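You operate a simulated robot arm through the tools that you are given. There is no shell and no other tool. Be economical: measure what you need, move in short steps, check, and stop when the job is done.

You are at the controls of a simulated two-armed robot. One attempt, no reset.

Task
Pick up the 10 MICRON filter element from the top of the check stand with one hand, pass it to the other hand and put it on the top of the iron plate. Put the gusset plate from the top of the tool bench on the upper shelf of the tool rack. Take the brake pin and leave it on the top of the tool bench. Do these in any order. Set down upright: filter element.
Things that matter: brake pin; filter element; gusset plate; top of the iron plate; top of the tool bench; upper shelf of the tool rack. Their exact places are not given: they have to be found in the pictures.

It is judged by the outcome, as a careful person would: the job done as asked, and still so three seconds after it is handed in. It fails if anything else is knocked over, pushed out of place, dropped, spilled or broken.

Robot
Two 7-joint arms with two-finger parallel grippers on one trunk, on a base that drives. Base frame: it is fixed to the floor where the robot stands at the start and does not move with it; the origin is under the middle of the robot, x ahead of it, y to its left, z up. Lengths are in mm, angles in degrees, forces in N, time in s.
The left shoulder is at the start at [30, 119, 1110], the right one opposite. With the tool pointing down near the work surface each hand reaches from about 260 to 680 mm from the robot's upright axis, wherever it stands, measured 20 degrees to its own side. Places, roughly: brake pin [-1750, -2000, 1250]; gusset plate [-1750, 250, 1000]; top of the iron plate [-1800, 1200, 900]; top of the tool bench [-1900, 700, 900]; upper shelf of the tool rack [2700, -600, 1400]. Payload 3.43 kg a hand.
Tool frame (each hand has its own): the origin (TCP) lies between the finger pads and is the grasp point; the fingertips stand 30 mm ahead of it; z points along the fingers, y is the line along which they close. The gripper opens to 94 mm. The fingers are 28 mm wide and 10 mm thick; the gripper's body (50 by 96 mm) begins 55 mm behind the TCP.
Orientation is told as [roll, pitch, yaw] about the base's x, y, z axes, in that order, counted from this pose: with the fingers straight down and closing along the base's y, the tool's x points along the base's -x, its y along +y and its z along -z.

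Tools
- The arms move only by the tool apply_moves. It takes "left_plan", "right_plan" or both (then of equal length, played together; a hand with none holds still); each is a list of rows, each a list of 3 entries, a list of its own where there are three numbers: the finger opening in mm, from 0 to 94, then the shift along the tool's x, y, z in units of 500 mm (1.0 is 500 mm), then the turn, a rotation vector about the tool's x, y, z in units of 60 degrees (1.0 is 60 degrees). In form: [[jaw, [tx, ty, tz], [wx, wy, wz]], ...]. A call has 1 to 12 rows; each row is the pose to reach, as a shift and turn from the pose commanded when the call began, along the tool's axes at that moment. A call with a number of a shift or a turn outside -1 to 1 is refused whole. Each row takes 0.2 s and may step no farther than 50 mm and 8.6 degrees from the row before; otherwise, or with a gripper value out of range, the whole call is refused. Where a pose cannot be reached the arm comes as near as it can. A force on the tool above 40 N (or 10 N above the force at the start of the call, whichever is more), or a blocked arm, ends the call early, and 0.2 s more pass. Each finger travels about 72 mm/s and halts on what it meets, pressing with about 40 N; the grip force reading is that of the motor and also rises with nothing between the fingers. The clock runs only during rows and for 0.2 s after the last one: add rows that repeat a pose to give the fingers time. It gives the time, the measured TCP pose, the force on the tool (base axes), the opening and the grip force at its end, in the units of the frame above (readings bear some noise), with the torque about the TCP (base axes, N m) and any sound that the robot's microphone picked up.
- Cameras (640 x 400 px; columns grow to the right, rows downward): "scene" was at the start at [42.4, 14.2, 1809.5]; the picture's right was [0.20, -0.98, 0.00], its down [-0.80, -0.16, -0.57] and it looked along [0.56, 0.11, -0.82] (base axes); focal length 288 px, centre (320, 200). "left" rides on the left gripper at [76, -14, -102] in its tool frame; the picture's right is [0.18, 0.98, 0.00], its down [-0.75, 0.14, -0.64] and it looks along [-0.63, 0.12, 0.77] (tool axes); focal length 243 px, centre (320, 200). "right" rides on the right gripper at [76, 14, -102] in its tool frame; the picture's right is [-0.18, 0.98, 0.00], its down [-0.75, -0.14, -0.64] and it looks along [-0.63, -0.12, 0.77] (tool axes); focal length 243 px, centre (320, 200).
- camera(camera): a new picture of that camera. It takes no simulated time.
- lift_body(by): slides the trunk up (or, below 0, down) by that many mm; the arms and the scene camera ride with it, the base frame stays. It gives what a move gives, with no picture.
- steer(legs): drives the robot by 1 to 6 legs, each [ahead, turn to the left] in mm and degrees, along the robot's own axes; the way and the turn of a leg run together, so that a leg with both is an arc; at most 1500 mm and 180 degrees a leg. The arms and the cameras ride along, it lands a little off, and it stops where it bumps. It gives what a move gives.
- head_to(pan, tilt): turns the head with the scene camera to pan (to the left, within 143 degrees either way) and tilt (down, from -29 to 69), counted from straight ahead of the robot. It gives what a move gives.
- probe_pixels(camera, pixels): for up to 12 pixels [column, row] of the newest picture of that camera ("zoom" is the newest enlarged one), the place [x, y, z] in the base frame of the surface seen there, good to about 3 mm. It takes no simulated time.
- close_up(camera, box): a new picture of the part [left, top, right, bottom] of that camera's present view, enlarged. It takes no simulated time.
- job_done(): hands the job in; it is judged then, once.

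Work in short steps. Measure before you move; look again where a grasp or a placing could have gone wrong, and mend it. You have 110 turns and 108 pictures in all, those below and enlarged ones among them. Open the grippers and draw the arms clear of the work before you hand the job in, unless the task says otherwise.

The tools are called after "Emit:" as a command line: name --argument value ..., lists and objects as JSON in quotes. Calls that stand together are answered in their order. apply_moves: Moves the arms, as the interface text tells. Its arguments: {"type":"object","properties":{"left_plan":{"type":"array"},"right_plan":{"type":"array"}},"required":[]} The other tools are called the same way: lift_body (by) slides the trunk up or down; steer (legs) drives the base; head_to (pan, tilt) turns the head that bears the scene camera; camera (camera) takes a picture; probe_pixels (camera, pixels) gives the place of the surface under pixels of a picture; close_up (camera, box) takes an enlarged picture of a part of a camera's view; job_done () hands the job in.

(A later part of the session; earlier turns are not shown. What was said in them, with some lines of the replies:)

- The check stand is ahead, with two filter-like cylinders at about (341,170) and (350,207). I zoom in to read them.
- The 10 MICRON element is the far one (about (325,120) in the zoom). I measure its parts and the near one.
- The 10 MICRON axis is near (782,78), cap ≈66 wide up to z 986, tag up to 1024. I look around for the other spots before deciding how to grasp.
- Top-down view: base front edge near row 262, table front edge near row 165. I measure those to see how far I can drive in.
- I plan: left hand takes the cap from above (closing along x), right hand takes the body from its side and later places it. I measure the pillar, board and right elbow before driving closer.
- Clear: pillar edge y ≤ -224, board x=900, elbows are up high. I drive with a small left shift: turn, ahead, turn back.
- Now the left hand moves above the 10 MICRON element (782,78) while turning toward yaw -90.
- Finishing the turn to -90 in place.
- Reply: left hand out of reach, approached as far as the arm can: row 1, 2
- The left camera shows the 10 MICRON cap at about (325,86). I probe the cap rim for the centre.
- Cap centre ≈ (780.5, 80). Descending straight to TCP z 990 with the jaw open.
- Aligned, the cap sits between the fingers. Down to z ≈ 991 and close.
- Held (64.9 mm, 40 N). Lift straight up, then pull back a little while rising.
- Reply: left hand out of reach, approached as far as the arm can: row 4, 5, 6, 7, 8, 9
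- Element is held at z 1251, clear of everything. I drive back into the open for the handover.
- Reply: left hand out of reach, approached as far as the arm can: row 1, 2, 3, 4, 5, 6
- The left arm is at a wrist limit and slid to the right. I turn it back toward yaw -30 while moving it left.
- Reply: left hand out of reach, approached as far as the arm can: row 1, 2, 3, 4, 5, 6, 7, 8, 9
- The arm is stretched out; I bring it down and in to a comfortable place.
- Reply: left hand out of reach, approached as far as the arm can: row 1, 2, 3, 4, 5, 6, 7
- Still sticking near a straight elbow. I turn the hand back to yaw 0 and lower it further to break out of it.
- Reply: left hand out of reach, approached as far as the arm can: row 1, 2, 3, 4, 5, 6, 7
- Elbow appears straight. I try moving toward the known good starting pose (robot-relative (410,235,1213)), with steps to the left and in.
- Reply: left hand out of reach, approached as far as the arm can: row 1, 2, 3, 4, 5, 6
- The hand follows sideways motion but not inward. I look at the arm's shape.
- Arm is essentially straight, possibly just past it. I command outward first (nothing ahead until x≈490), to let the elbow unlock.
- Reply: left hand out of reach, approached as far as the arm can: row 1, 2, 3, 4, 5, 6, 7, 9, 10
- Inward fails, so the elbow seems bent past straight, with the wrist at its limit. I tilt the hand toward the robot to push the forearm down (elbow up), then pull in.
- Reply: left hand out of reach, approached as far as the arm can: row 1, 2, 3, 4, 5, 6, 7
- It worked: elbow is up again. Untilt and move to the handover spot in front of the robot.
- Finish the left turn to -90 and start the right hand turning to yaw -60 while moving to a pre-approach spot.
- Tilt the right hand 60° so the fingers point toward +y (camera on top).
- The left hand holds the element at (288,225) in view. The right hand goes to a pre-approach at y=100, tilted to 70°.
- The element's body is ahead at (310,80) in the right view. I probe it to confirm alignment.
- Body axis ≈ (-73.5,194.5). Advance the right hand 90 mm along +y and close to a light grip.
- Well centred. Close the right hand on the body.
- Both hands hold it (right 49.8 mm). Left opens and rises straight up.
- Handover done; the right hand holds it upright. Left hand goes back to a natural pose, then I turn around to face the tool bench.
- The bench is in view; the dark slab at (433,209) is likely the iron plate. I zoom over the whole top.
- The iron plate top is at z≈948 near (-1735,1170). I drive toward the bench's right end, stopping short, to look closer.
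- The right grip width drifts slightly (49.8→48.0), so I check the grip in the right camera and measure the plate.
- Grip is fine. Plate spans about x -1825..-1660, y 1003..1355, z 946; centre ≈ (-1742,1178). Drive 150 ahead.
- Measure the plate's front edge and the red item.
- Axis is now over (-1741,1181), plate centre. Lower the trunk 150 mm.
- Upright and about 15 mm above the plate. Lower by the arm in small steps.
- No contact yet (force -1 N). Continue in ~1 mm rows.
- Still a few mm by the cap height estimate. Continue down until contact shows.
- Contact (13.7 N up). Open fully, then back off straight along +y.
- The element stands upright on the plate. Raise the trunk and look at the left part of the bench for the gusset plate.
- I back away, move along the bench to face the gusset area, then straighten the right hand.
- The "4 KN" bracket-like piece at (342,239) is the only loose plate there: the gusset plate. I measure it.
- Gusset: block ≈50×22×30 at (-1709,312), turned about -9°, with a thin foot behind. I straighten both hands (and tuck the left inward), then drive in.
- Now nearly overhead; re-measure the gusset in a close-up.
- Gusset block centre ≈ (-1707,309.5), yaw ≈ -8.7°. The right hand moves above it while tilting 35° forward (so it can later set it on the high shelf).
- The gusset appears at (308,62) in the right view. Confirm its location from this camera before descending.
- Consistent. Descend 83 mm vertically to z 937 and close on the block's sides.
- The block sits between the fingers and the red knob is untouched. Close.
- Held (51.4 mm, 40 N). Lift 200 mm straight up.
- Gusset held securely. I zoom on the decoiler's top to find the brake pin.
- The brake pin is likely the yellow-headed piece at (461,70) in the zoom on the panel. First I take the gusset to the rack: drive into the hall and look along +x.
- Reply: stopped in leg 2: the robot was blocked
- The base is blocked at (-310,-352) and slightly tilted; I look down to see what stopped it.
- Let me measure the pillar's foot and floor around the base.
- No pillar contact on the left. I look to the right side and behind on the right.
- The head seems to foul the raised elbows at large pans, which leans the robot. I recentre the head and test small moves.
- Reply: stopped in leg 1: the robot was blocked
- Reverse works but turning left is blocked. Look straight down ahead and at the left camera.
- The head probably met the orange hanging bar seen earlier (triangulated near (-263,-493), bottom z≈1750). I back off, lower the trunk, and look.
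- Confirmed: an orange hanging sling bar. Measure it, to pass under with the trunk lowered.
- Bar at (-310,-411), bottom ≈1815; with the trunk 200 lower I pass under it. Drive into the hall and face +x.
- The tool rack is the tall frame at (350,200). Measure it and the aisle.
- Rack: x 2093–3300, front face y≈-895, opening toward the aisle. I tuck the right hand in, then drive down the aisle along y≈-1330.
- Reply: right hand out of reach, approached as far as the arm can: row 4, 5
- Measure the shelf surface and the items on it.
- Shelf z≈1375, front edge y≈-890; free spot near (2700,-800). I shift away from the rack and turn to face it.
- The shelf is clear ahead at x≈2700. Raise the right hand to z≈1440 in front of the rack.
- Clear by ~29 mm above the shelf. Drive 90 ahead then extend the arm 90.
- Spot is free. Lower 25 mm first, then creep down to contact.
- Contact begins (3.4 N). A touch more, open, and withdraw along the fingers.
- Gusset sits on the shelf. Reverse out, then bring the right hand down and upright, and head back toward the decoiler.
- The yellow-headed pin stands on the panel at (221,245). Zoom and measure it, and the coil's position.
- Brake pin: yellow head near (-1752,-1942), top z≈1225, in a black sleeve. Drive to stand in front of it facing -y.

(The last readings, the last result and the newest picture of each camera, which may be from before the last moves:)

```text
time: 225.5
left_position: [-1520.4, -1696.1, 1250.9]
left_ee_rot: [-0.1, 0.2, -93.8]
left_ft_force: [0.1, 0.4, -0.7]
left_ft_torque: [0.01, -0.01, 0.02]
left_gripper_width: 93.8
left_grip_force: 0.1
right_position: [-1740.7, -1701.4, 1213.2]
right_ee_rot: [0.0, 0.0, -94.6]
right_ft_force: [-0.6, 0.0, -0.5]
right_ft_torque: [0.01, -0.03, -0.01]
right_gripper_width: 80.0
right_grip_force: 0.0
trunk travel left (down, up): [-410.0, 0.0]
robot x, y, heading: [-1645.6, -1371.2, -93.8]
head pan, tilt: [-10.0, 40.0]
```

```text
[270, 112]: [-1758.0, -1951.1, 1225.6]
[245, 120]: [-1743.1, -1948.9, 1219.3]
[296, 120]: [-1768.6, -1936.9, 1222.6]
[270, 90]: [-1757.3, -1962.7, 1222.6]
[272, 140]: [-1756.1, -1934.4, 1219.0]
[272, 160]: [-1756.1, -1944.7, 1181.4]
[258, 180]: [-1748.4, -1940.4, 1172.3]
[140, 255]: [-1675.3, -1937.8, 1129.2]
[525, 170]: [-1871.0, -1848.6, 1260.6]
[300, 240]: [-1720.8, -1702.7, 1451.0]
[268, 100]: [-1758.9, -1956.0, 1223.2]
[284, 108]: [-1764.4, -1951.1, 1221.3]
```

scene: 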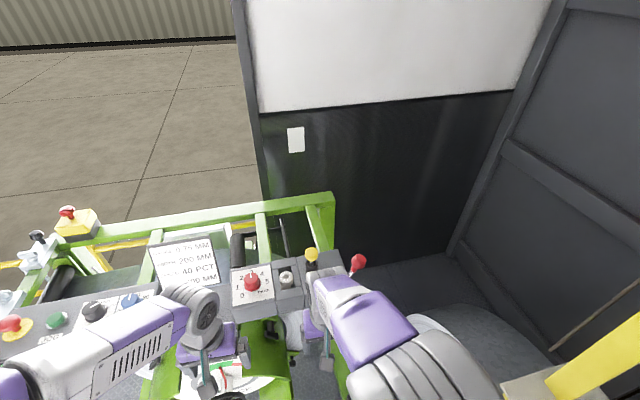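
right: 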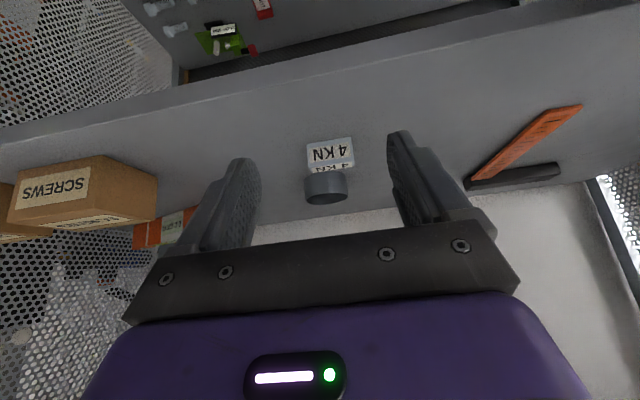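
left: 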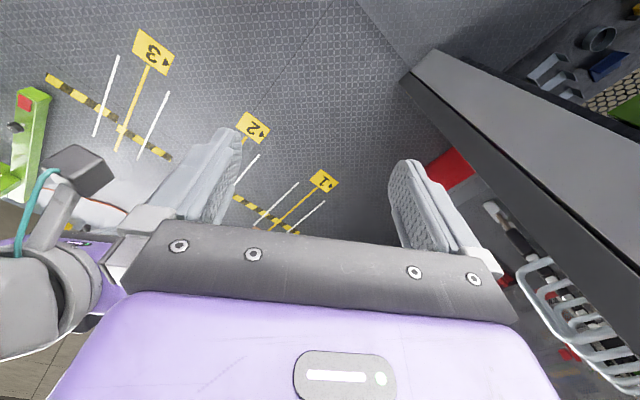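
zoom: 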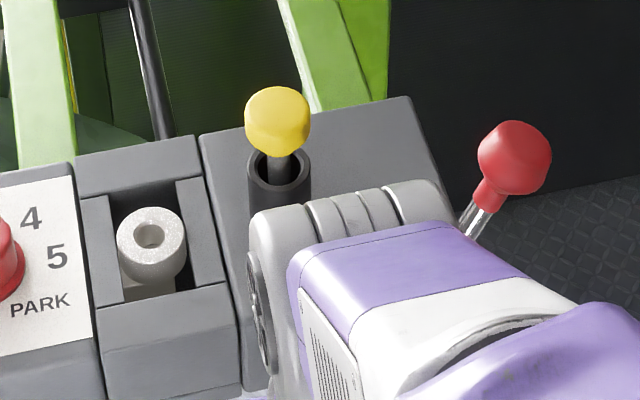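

Pin head centre ≈ (-1758,-1950), top 1225, sleeve top 1175. Raise and move the right hand over it.

Emit:
apply_moves --right_plan '[[80, [0, 0, -0.08], [0, 0, 0]], [80, [-0.04, 0, -0.15], [0, 0, 0]], [74, [-0.12, 0.001, -0.15], [0, 0, 0]], [70, [-0.21, 0.002, -0.15], [0, 0, 0]], [70, [-0.3, 0.003, -0.15], [0, 0, 0]], [70, [-0.39, 0.004, -0.15], [0, 0, 0]], [70, [-0.46, 0.006, -0.15], [0, 0, 0]], [70, [-0.498, 0.006, -0.15], [0, 0, 0]], [70, [-0.498, 0.006, -0.15], [0, 0, 0]]]'

Emit:
camera --camera "right"

```text
time: 227.5
left_position: [-1520.3, -1696.6, 1251.4]
left_ee_rot: [0.0, 0.0, -93.8]
left_ft_force: [-0.1, 0.3, 0.3]
left_ft_torque: [0.02, 0.03, -0.01]
left_gripper_width: 93.9
left_grip_force: 0.0
right_position: [-1758.4, -1948.4, 1287.7]
right_ee_rot: [0.0, -0.1, -94.6]
right_ft_force: [-0.6, 0.0, 0.3]
right_ft_torque: [0.0, 0.02, 0.02]
right_gripper_width: 70.1
right_grip_force: 0.0
trunk travel left (down, up): [-410.0, 0.0]
robot x, y, heading: [-1642.7, -1367.0, -93.7]
head pan, tilt: [-10.0, 40.0]
```

```text
31 pictures are left
```

right: 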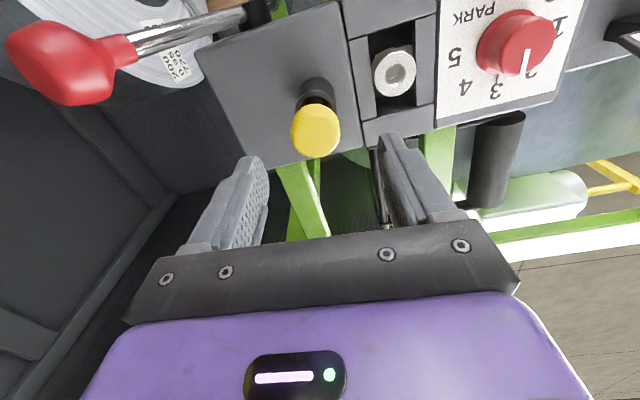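

Emit:
probe_pixels --camera "right" --pixels '[[316, 125], [295, 130], [337, 130], [316, 110], [316, 152], [300, 115], [332, 118], [315, 88]]'

```text
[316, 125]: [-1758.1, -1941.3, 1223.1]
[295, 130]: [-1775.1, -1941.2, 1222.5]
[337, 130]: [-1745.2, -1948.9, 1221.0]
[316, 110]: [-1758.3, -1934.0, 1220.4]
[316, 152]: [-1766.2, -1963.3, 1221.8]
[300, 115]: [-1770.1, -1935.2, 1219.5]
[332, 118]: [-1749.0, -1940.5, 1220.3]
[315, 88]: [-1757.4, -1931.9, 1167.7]
```

Centre (-1760,-1949) confirmed. Descend to z≈1212 and close on the head.

Emit:
apply_moves --right_plan '[[70, [-0.001, -0.002, 0.06], [0, 0, 0]], [70, [-0.002, -0.003, 0.11], [0, 0, 0]], [70, [-0.002, -0.003, 0.152], [0, 0, 0]], [70, [-0.002, -0.003, 0.152], [0, 0, 0]], [45, [-0.002, -0.003, 0.152], [0, 0, 0]], [25, [-0.002, -0.003, 0.152], [0, 0, 0]], [20, [-0.002, -0.003, 0.152], [0, 0, 0]], [20, [-0.002, -0.003, 0.152], [0, 0, 0]]]'

Emit:
camera --camera "right"

```text
time: 229.3
left_position: [-1520.6, -1696.9, 1251.4]
left_ee_rot: [0.0, 0.0, -93.8]
left_ft_force: [0.0, -0.5, 0.0]
left_ft_torque: [-0.01, -0.01, 0.0]
left_gripper_width: 93.8
left_grip_force: 0.1
right_position: [-1760.1, -1950.6, 1212.7]
right_ee_rot: [-0.1, 0.0, -94.5]
right_ft_force: [0.6, 0.6, 0.6]
right_ft_torque: [0.0, 0.01, 0.03]
right_gripper_width: 36.9
right_grip_force: 40.3
trunk travel left (down, up): [-410.0, 0.0]
robot x, y, heading: [-1639.5, -1373.1, -93.8]
head pan, tilt: [-10.0, 40.0]
```

```text
30 pictures are left
```

right: 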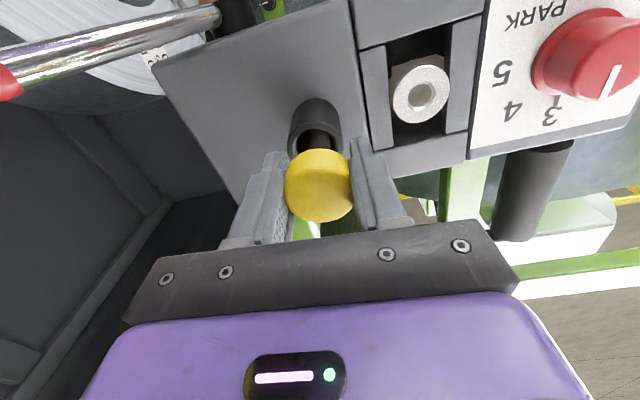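

Gripped the head (36.9 mm, 40 N). Pull straight up in steps and watch the force.

Emit:
apply_moves --right_plan '[[20, [0, 0, -0.02], [0, 0, 0]], [20, [0, 0, -0.05], [0, 0, 0]], [20, [0, 0, -0.08], [0, 0, 0]], [20, [0, 0, -0.11], [0, 0, 0]], [20, [0, 0, -0.14], [0, 0, 0]], [20, [0, 0, -0.14], [0, 0, 0]]]'

Emit:
camera --camera "right"

```text
time: 230.7
left_position: [-1518.7, -1695.6, 1252.7]
left_ee_rot: [0.0, 0.2, -93.8]
left_ft_force: [-0.6, -0.3, 0.5]
left_ft_torque: [0.0, 0.0, 0.01]
left_gripper_width: 94.0
left_grip_force: 0.1
right_position: [-1760.8, -1951.8, 1281.7]
right_ee_rot: [-0.1, 0.0, -94.6]
right_ft_force: [0.4, -0.2, -0.3]
right_ft_torque: [0.02, 0.03, -0.04]
right_gripper_width: 36.6
right_grip_force: 39.6
trunk travel left (down, up): [-410.0, 0.0]
robot x, y, heading: [-1638.1, -1371.9, -94.0]
head pan, tilt: [-10.0, 40.0]
```

```text
29 pictures are left
```

right: 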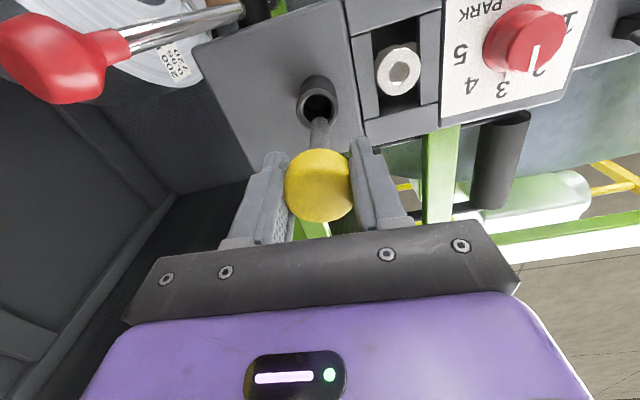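

The pin is coming out freely. Zoom to see whether the shaft end has cleared the sleeve.

Emit:
close_up --camera "right" --box '[270, 60, 370, 230]'

Emit:
close_up --camera "scene" --box '[260, 210, 380, 310]'

```text
2.35 times, centred on (320, 145) of right
```

zoom: 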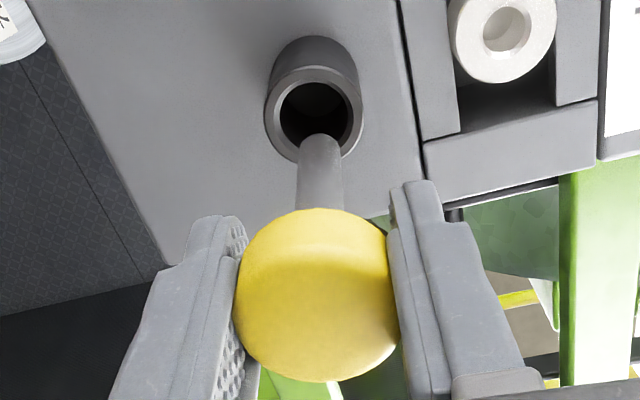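

```text
4.00 times, centred on (320, 260) of scene
```

zoom: 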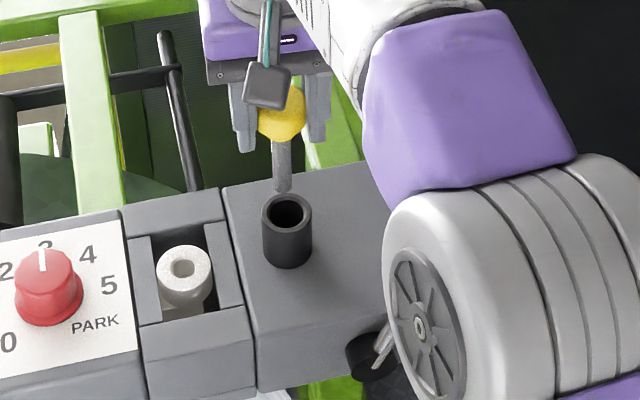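

The shaft end is already above the sleeve. Lift a little more while drawing the hand back toward me.

Emit:
apply_moves --right_plan '[[20, [0, 0, -0.03], [0, 0, 0]], [20, [0.03, 0, -0.05], [0, 0, 0]], [20, [0.11, 0, -0.05], [0, 0, 0]], [20, [0.19, 0, -0.05], [0, 0, 0]], [20, [0.27, 0, -0.05], [0, 0, 0]], [20, [0.35, 0, -0.05], [0, 0, 0]], [20, [0.4, 0, -0.05], [0, 0, 0]]]'

Emit:
steer --legs '[[-150, 0], [0, 141.6], [1245, 0], [0, 42.4], [1000, 0]]'

Emit:
camera --camera "right"

```text
time: 232.3
left_position: [-1519.9, -1696.0, 1252.1]
left_ee_rot: [0.0, 0.1, -93.8]
left_ft_force: [-0.7, -0.4, -0.4]
left_ft_torque: [-0.01, -0.01, 0.03]
left_gripper_width: 94.2
left_grip_force: 0.2
right_position: [-1746.4, -1752.7, 1307.6]
right_ee_rot: [-0.1, -0.1, -94.5]
right_ft_force: [0.4, -0.3, -1.2]
right_ft_torque: [-0.03, 0.03, -0.02]
right_gripper_width: 36.8
right_grip_force: 39.8
trunk travel left (down, up): [-410.0, 0.0]
robot x, y, heading: [-1639.2, -1369.3, -93.6]
head pan, tilt: [-10.0, 40.0]
```

```text
time: 252.2
left_position: [-1129.1, 1031.2, 1251.7]
left_ee_rot: [0.0, 0.2, 95.9]
left_ft_force: [-0.2, 0.8, -1.2]
left_ft_torque: [0.01, -0.01, 0.01]
left_gripper_width: 93.9
left_grip_force: 0.1
right_position: [-916.1, 1126.8, 1307.4]
right_ee_rot: [-0.1, 0.0, 95.3]
right_ft_force: [-0.1, 0.0, -1.2]
right_ft_torque: [-0.01, 0.0, 0.01]
right_gripper_width: 36.7
right_grip_force: 39.9
trunk travel left (down, up): [-410.0, 0.0]
robot x, y, heading: [-955.2, 731.9, 96.1]
head pan, tilt: [-10.0, 40.0]
```

```text
26 pictures are left
```

right: 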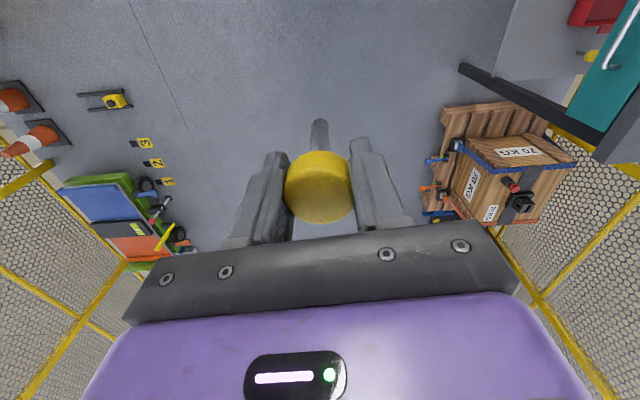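

Pin still held. Turn to face the bench, then turn the right hand sideways (yaw -90 relative, tilt 75°) so the pin lies nearly flat.

Emit:
steer --legs '[[0, 84]]'

Emit:
apply_moves --right_plan '[[20, [-0.01, 0, 0.03], [0, 0, 0.12]], [20, [-0.02, 0, 0.06], [0, 0, 0.25]], [20, [-0.03, 0, 0.09], [0, 0, 0.37]], [20, [-0.04, 0, 0.12], [0, 0, 0.5]], [20, [-0.05, 0, 0.15], [0, 0, 0.62]], [20, [-0.06, 0, 0.18], [0, 0, 0.75]], [20, [-0.06, 0, 0.2], [0, 0, 0.87]], [20, [-0.06, 0, 0.22], [0, 0, 1.0]]]'

Emit:
apply_moves --right_plan '[[20, [0, 0, 0], [0, 0, 0.12]], [20, [0, 0, 0], [0, 0, 0.25]], [20, [0, 0, 0], [0, 0, 0.37]], [20, [0, 0, 0], [0, 0, 0.5]]]'

Emit:
apply_moves --right_plan '[[20, [0, 0, 0], [0, 0.12, 0]], [20, [0, 0, 0], [0, 0.25, 0]], [20, [0, 0, 0], [0, 0.37, 0]], [20, [0, 0, 0], [0, 0.5, 0]], [20, [0, 0, 0], [0, 0.62, 0]], [20, [0, 0, 0], [0, 0.75, 0]], [20, [0, 0, 0], [0, 0.87, 0]], [20, [0, 0, 0], [0, 1.0, 0]]]'

Emit:
apply_moves --right_plan '[[20, [0, 0, 0], [0, 0.12, 0]], [20, [0, 0, 0], [0, 0.25, 0]]]'

Emit:
camera --camera "scene"

```text
time: 256.2
left_position: [-1270.0, 587.8, 1251.3]
left_ee_rot: [-0.1, 0.3, -179.6]
left_ft_force: [0.8, -0.4, 0.3]
left_ft_torque: [-0.01, 0.0, -0.01]
left_gripper_width: 94.0
left_grip_force: 0.1
right_position: [-1343.9, 810.0, 1307.8]
right_ee_rot: [-0.1, 0.0, 179.7]
right_ft_force: [-0.1, 0.4, -1.6]
right_ft_torque: [0.05, 0.01, -0.04]
right_gripper_width: 36.6
right_grip_force: 40.0
trunk travel left (down, up): [-410.0, 0.0]
robot x, y, heading: [-952.6, 731.0, -179.4]
head pan, tilt: [-10.0, 40.0]
```

```text
time: 258.0
left_position: [-1270.9, 587.6, 1251.0]
left_ee_rot: [0.1, 0.2, -179.7]
left_ft_force: [1.0, 0.1, -1.4]
left_ft_torque: [-0.03, 0.0, 0.02]
left_gripper_width: 93.7
left_grip_force: 0.1
right_position: [-1374.3, 808.0, 1199.1]
right_ee_rot: [0.0, -0.2, 119.5]
right_ft_force: [0.1, 0.5, -0.8]
right_ft_torque: [-0.04, 0.01, -0.03]
right_gripper_width: 36.5
right_grip_force: 39.7
trunk travel left (down, up): [-410.0, 0.0]
robot x, y, heading: [-956.6, 734.0, -179.5]
head pan, tilt: [-10.0, 40.0]
```

```text
time: 259.0
left_position: [-1269.5, 586.7, 1251.3]
left_ee_rot: [-0.1, 0.2, -179.6]
left_ft_force: [0.4, -0.3, 0.4]
left_ft_torque: [0.03, -0.02, -0.03]
left_gripper_width: 94.2
left_grip_force: 0.2
right_position: [-1373.5, 808.4, 1197.4]
right_ee_rot: [-0.1, -0.1, 89.5]
right_ft_force: [0.1, -0.6, -1.5]
right_ft_torque: [-0.03, -0.04, 0.0]
right_gripper_width: 36.5
right_grip_force: 40.1
trunk travel left (down, up): [-410.0, 0.0]
robot x, y, heading: [-953.7, 733.9, -179.8]
head pan, tilt: [-10.0, 40.0]
```

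```text
time: 260.8
left_position: [-1270.8, 587.9, 1252.3]
left_ee_rot: [0.0, 0.2, -179.7]
left_ft_force: [0.2, 0.0, -0.5]
left_ft_torque: [0.01, 0.03, -0.02]
left_gripper_width: 94.0
left_grip_force: 0.1
right_position: [-1373.6, 810.9, 1197.5]
right_ee_rot: [0.0, 60.2, 89.6]
right_ft_force: [0.3, 0.3, -1.7]
right_ft_torque: [0.01, 0.02, -0.01]
right_gripper_width: 36.8
right_grip_force: 40.1
trunk travel left (down, up): [-410.0, 0.0]
robot x, y, heading: [-955.2, 731.7, -179.6]
head pan, tilt: [-10.0, 40.0]
```

```text
time: 261.4
left_position: [-1271.0, 587.6, 1251.8]
left_ee_rot: [0.0, 0.1, -179.6]
left_ft_force: [-0.2, 0.0, -0.6]
left_ft_torque: [0.02, -0.01, 0.01]
left_gripper_width: 94.0
left_grip_force: 0.1
right_position: [-1373.8, 810.7, 1198.1]
right_ee_rot: [0.4, 75.1, 89.9]
right_ft_force: [0.4, -0.4, -1.5]
right_ft_torque: [0.0, -0.02, -0.02]
right_gripper_width: 36.5
right_grip_force: 40.0
trunk travel left (down, up): [-410.0, 0.0]
robot x, y, heading: [-956.8, 733.9, -179.8]
head pan, tilt: [-10.0, 40.0]
```

```text
25 pictures are left
```

scene: 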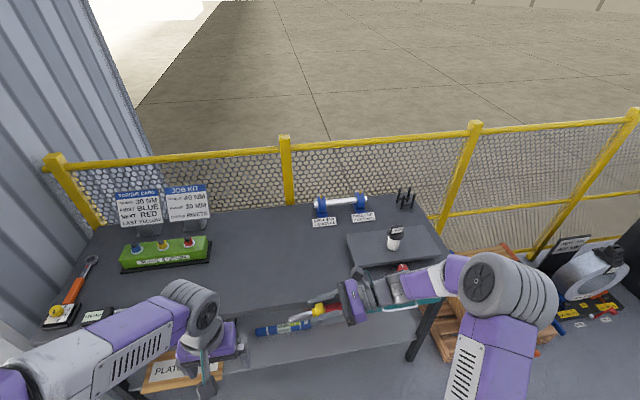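

Pose good. Drive 260 ahead, and shift the hand left (-y) so its forearm stays clear of the iron plate.

Emit:
steer --legs '[[260, 0]]'

Emit:
apply_moves --right_plan '[[20, [0.018, 0.025, 0.068], [0, 0, 0]], [20, [0.036, 0.05, 0.135], [0, 0, 0]], [20, [0.054, 0.075, 0.202], [0, 0, 0]], [20, [0.0725, 0.1, 0.27], [0, 0, 0]], [20, [0.0725, 0.1, 0.27], [0, 0, 0]]]'

Emit:
head_to --pan 0 --tilt 55

Emit:
camera --camera "scene"

```text
time: 263.2
left_position: [-1527.3, 583.5, 1251.8]
left_ee_rot: [0.0, 0.1, -179.4]
left_ft_force: [-0.6, 0.0, -0.2]
left_ft_torque: [-0.02, -0.01, -0.02]
left_gripper_width: 94.0
left_grip_force: 0.1
right_position: [-1631.5, 807.0, 1197.9]
right_ee_rot: [0.1, 74.9, 89.9]
right_ft_force: [0.1, 0.5, -1.0]
right_ft_torque: [0.01, 0.03, -0.01]
right_gripper_width: 36.3
right_grip_force: 39.9
trunk travel left (down, up): [-410.0, 0.0]
robot x, y, heading: [-1214.3, 732.7, -179.6]
head pan, tilt: [-10.0, 40.0]
```

```text
time: 264.4
left_position: [-1528.1, 587.3, 1251.9]
left_ee_rot: [0.0, 0.1, -179.5]
left_ft_force: [-0.8, -0.4, 0.5]
left_ft_torque: [-0.01, 0.01, 0.01]
left_gripper_width: 93.6
left_grip_force: 0.0
right_position: [-1682.9, 667.6, 1195.9]
right_ee_rot: [-0.1, 74.9, 89.7]
right_ft_force: [0.3, 0.6, 0.0]
right_ft_torque: [0.06, -0.02, -0.03]
right_gripper_width: 36.5
right_grip_force: 40.2
trunk travel left (down, up): [-410.0, 0.0]
robot x, y, heading: [-1215.7, 733.3, -179.6]
head pan, tilt: [-10.0, 40.0]
```

```text
time: 265.2
left_position: [-1527.9, 584.3, 1252.7]
left_ee_rot: [0.0, 0.2, -179.5]
left_ft_force: [0.9, 0.2, 0.3]
left_ft_torque: [-0.03, 0.02, 0.01]
left_gripper_width: 93.9
left_grip_force: 0.0
right_position: [-1682.6, 667.7, 1195.0]
right_ee_rot: [0.0, 74.9, 89.8]
right_ft_force: [-0.1, 0.0, -0.5]
right_ft_torque: [0.03, 0.01, 0.0]
right_gripper_width: 36.5
right_grip_force: 40.1
trunk travel left (down, up): [-410.0, 0.0]
robot x, y, heading: [-1212.0, 727.9, -179.5]
head pan, tilt: [0.0, 55.0]
```

```text
24 pictures are left
```

scene: 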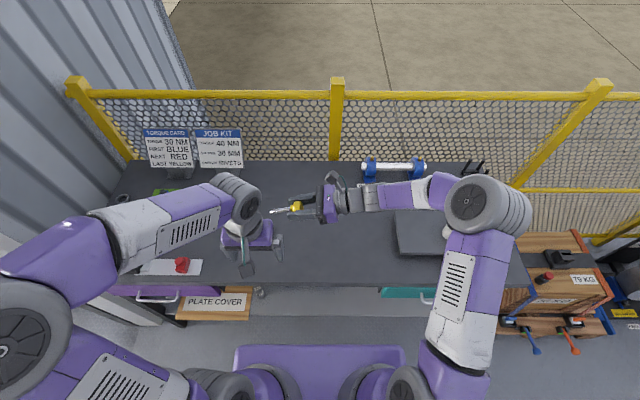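

Check forearm heights over the iron plate and the element before lowering the trunk.

Emit:
probe_pixels --camera "scene" --pixels '[[370, 198], [395, 197], [420, 192], [440, 190], [475, 200], [515, 215], [460, 270], [420, 208], [440, 207], [296, 207], [275, 211]]'

Emit:
close_up --camera "scene" --box '[240, 150, 560, 300]'

```text
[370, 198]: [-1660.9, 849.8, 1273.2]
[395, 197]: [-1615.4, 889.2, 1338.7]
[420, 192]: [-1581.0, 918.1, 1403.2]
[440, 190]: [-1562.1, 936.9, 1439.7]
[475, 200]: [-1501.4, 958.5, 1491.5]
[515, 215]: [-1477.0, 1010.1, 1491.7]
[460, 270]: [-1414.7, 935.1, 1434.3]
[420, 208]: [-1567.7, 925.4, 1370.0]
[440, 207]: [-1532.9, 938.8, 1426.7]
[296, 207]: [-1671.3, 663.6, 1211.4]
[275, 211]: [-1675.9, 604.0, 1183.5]
```

```text
2.00 times, centred on (400, 225) of scene
```

zoom: 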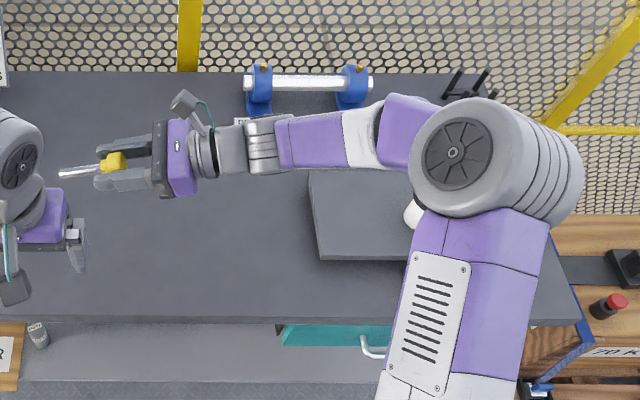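

Forearm stays at y ≤ ~1060, away from the element. Lower the trunk 255 mm.

Emit:
lift_body --by -255

Emit:
camera --camera "scene"

```text
time: 267.8
left_position: [-1527.5, 584.7, 995.1]
left_ee_rot: [0.0, 0.0, -179.5]
left_ft_force: [1.0, -0.2, -0.5]
left_ft_torque: [0.01, -0.02, 0.01]
left_gripper_width: 94.0
left_grip_force: 0.0
right_position: [-1683.0, 669.5, 939.9]
right_ee_rot: [0.0, 74.9, 89.8]
right_ft_force: [-0.5, 0.3, -1.7]
right_ft_torque: [0.02, 0.0, 0.01]
right_gripper_width: 36.7
right_grip_force: 39.7
trunk travel left (down, up): [-155.0, 255.0]
robot x, y, heading: [-1212.5, 727.7, -179.5]
head pan, tilt: [0.0, 55.0]
```

```text
22 pictures are left
```

scene: 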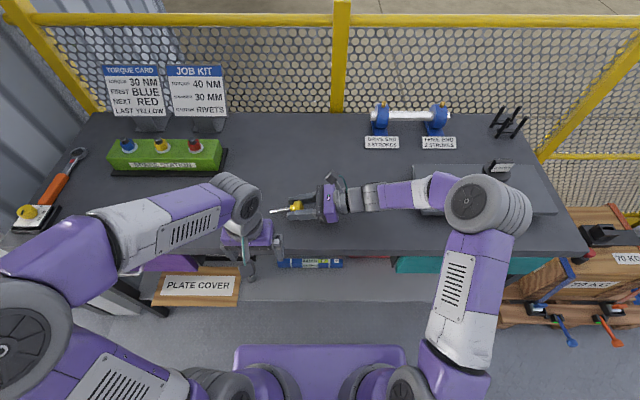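

About 18 mm to go. Creep down with the arm until contact.

Emit:
apply_moves --right_plan '[[20, [-0.0116, 0, 0.0031], [0, 0, 0]], [20, [-0.0213, 0, 0.0057], [0, 0, 0]], [20, [-0.0251, 0, 0.0067], [0, 0, 0]], [20, [-0.029, 0, 0.0078], [0, 0, 0]], [20, [-0.029, 0, 0.0078], [0, 0, 0]]]'

Emit:
close_up --camera "scene" --box '[250, 170, 370, 245]'

```text
time: 269.0
left_position: [-1527.7, 584.7, 997.3]
left_ee_rot: [-0.1, 0.1, -179.5]
left_ft_force: [0.5, 0.2, -0.5]
left_ft_torque: [-0.03, -0.01, -0.01]
left_gripper_width: 93.7
left_grip_force: 0.1
right_position: [-1683.4, 668.4, 929.6]
right_ee_rot: [1.4, 75.2, 91.1]
right_ft_force: [-1.6, 6.1, 32.3]
right_ft_torque: [2.51, -0.45, 0.18]
right_gripper_width: 36.5
right_grip_force: 40.1
trunk travel left (down, up): [-155.0, 255.0]
robot x, y, heading: [-1212.9, 732.9, -179.5]
head pan, tilt: [0.0, 55.0]
```

```text
5.33 times, centred on (310, 208) of scene
```

zoom: 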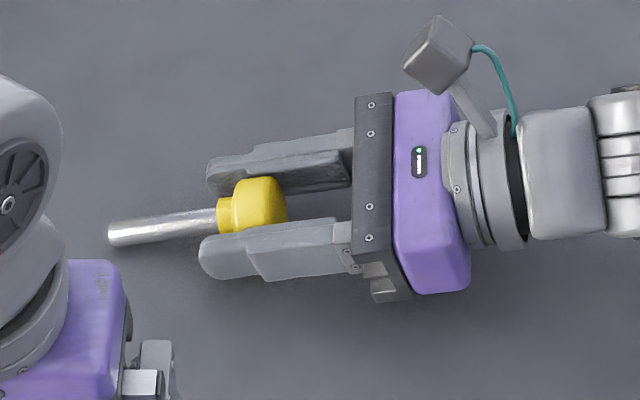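

Contact at the shaft tip (32 N). Ease up ~4 mm, then open gently and look.

Emit:
apply_moves --right_plan '[[20, [0.004, 0, -0.001], [0, 0, 0]], [20, [0.008, 0, -0.002], [0, 0, 0]], [20, [0.008, 0, -0.002], [0, 0, 0]], [42, [0.006, 0, -0.0015], [0, 0, 0]], [50, [0.006, 0, -0.0015], [0, 0, 0]], [60, [0.006, 0, -0.0015], [0, 0, 0]], [60, [0.006, 0, -0.0015], [0, 0, 0]]]'

Emit:
close_up --camera "scene" --box '[250, 170, 370, 245]'

```text
time: 270.6
left_position: [-1527.3, 585.1, 996.8]
left_ee_rot: [-0.1, 0.1, -179.5]
left_ft_force: [-0.1, 0.5, 0.4]
left_ft_torque: [0.02, 0.0, 0.0]
left_gripper_width: 94.2
left_grip_force: 0.0
right_position: [-1682.1, 668.7, 929.5]
right_ee_rot: [0.2, 74.9, 89.9]
right_ft_force: [-2.8, 5.4, 15.5]
right_ft_torque: [1.2, -0.04, 0.21]
right_gripper_width: 60.1
right_grip_force: 0.0
trunk travel left (down, up): [-155.0, 255.0]
robot x, y, heading: [-1211.0, 732.3, -179.5]
head pan, tilt: [0.0, 55.0]
```

```text
5.33 times, centred on (310, 208) of scene
```

zoom: 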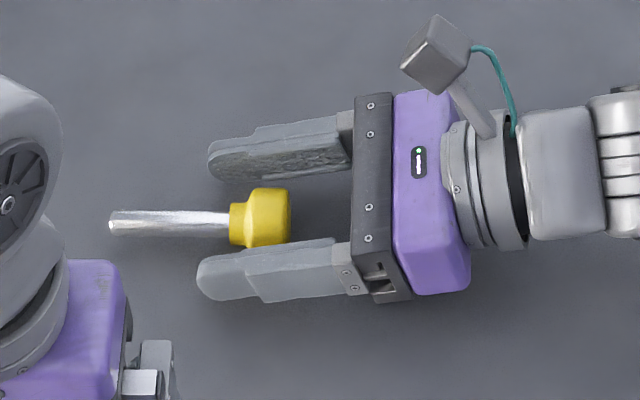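

The pin lies on the bench. Open wider, ease up and withdraw along +y.

Emit:
apply_moves --right_plan '[[80, [0.01, 0, -0.003], [0, 0, 0]], [94, [0.01, 0, -0.003], [0, 0, 0]], [94, [0.01, 0, -0.06], [0, 0, 0]], [94, [0.01, 0, -0.14], [0, 0, 0]], [94, [0.03, 0, -0.22], [0, 0, 0]]]'

Emit:
lift_body --by 255

Emit:
camera --camera "scene"

```text
time: 271.8
left_position: [-1527.2, 584.7, 996.8]
left_ee_rot: [0.0, 0.1, -179.5]
left_ft_force: [0.8, 0.7, -0.2]
left_ft_torque: [-0.03, 0.02, -0.01]
left_gripper_width: 94.1
left_grip_force: 0.0
right_position: [-1682.3, 771.3, 975.2]
right_ee_rot: [0.1, 74.9, 90.0]
right_ft_force: [0.3, -0.8, 0.1]
right_ft_torque: [-0.02, 0.03, -0.04]
right_gripper_width: 94.2
right_grip_force: 0.0
trunk travel left (down, up): [-155.0, 255.0]
robot x, y, heading: [-1210.8, 724.1, -179.6]
head pan, tilt: [0.0, 55.0]
```

```text
time: 274.4
left_position: [-1527.2, 585.9, 1251.2]
left_ee_rot: [0.0, 0.2, -179.6]
left_ft_force: [-0.2, 0.3, -0.4]
left_ft_torque: [-0.01, 0.01, -0.01]
left_gripper_width: 94.1
left_grip_force: 0.1
right_position: [-1683.2, 769.8, 1227.9]
right_ee_rot: [0.0, 75.0, 89.8]
right_ft_force: [-0.2, -0.2, 0.3]
right_ft_torque: [0.0, 0.01, 0.01]
right_gripper_width: 94.1
right_grip_force: 0.1
trunk travel left (down, up): [-410.0, 0.0]
robot x, y, heading: [-1213.4, 731.3, -179.7]
head pan, tilt: [0.0, 55.0]
```

```text
19 pictures are left
```

scene: 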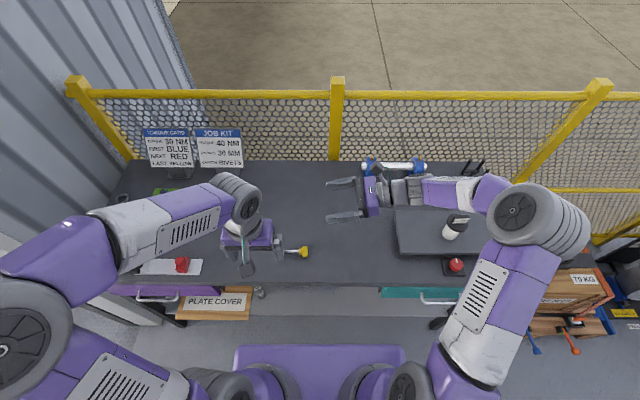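

Check the pin's resting place and that it is still.

Emit:
probe_pixels --camera "scene" --pixels '[[304, 252], [290, 251], [456, 222], [452, 235]]'

Emit:
steer --legs '[[-300, 0]]'

Emit:
camera --camera "scene"

Emit:
close_up --camera "scene" --box '[240, 140, 480, 290]'

```text
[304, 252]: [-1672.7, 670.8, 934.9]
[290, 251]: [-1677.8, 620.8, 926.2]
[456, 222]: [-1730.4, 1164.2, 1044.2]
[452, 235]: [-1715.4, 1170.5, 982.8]
```

```text
time: 276.5
left_position: [-1220.9, 588.0, 1252.3]
left_ee_rot: [0.0, 0.1, -179.6]
left_ft_force: [0.8, 0.5, -0.3]
left_ft_torque: [0.01, 0.0, -0.04]
left_gripper_width: 93.9
left_grip_force: 0.1
right_position: [-1376.8, 773.0, 1227.9]
right_ee_rot: [0.0, 75.0, 89.7]
right_ft_force: [-0.3, -0.8, -0.1]
right_ft_torque: [-0.04, 0.02, 0.02]
right_gripper_width: 94.2
right_grip_force: 0.1
trunk travel left (down, up): [-410.0, 0.0]
robot x, y, heading: [-906.3, 734.5, -179.7]
head pan, tilt: [0.0, 55.0]
```

```text
18 pictures are left
```

scene: 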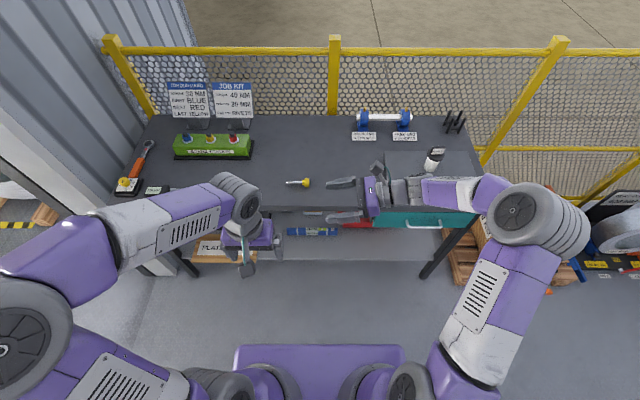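

```text
2.67 times, centred on (360, 215) of scene
```

zoom: 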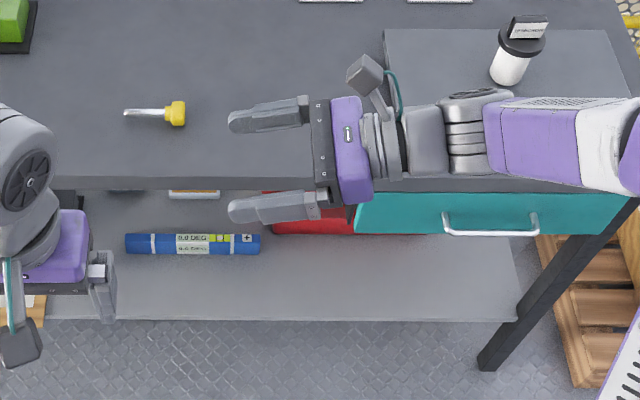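

The pin lies still on the bench, the element stands upright on the plate, and the gusset is on the rack shelf. Both hands are open and clear, so I hand in.

Emit:
job_done

```text
The job is handed in.
```

I did all three jobs and handed the work in. The last pictures show each item in place, except that I did not look at the gusset plate again after leaving the rack.

- **Filter element:** the left hand took the 10 MICRON element off the check stand and passed it to the right hand. It stands upright near the centre of the iron plate.
- **Gusset plate:** I took this to be the "4 KN" piece, the only loose plate I saw on top of the tool bench. It sits on the rack's shelf at about 1375 mm, the one your coordinates pointed to. There is a deck above that shelf.
- **Brake pin:** I took this to be the yellow-headed pin in the sleeve on the decoiler panel. It lies on its side, still, on the tool bench.

While I drove into the hall, the robot was blocked and leaned about 1.5 degrees, most likely with its head against the orange sling bar that hangs there. I backed off and passed under it with the trunk lowered. The bar was hanging straight when I looked at it from clear of it, and nothing else appeared moved.
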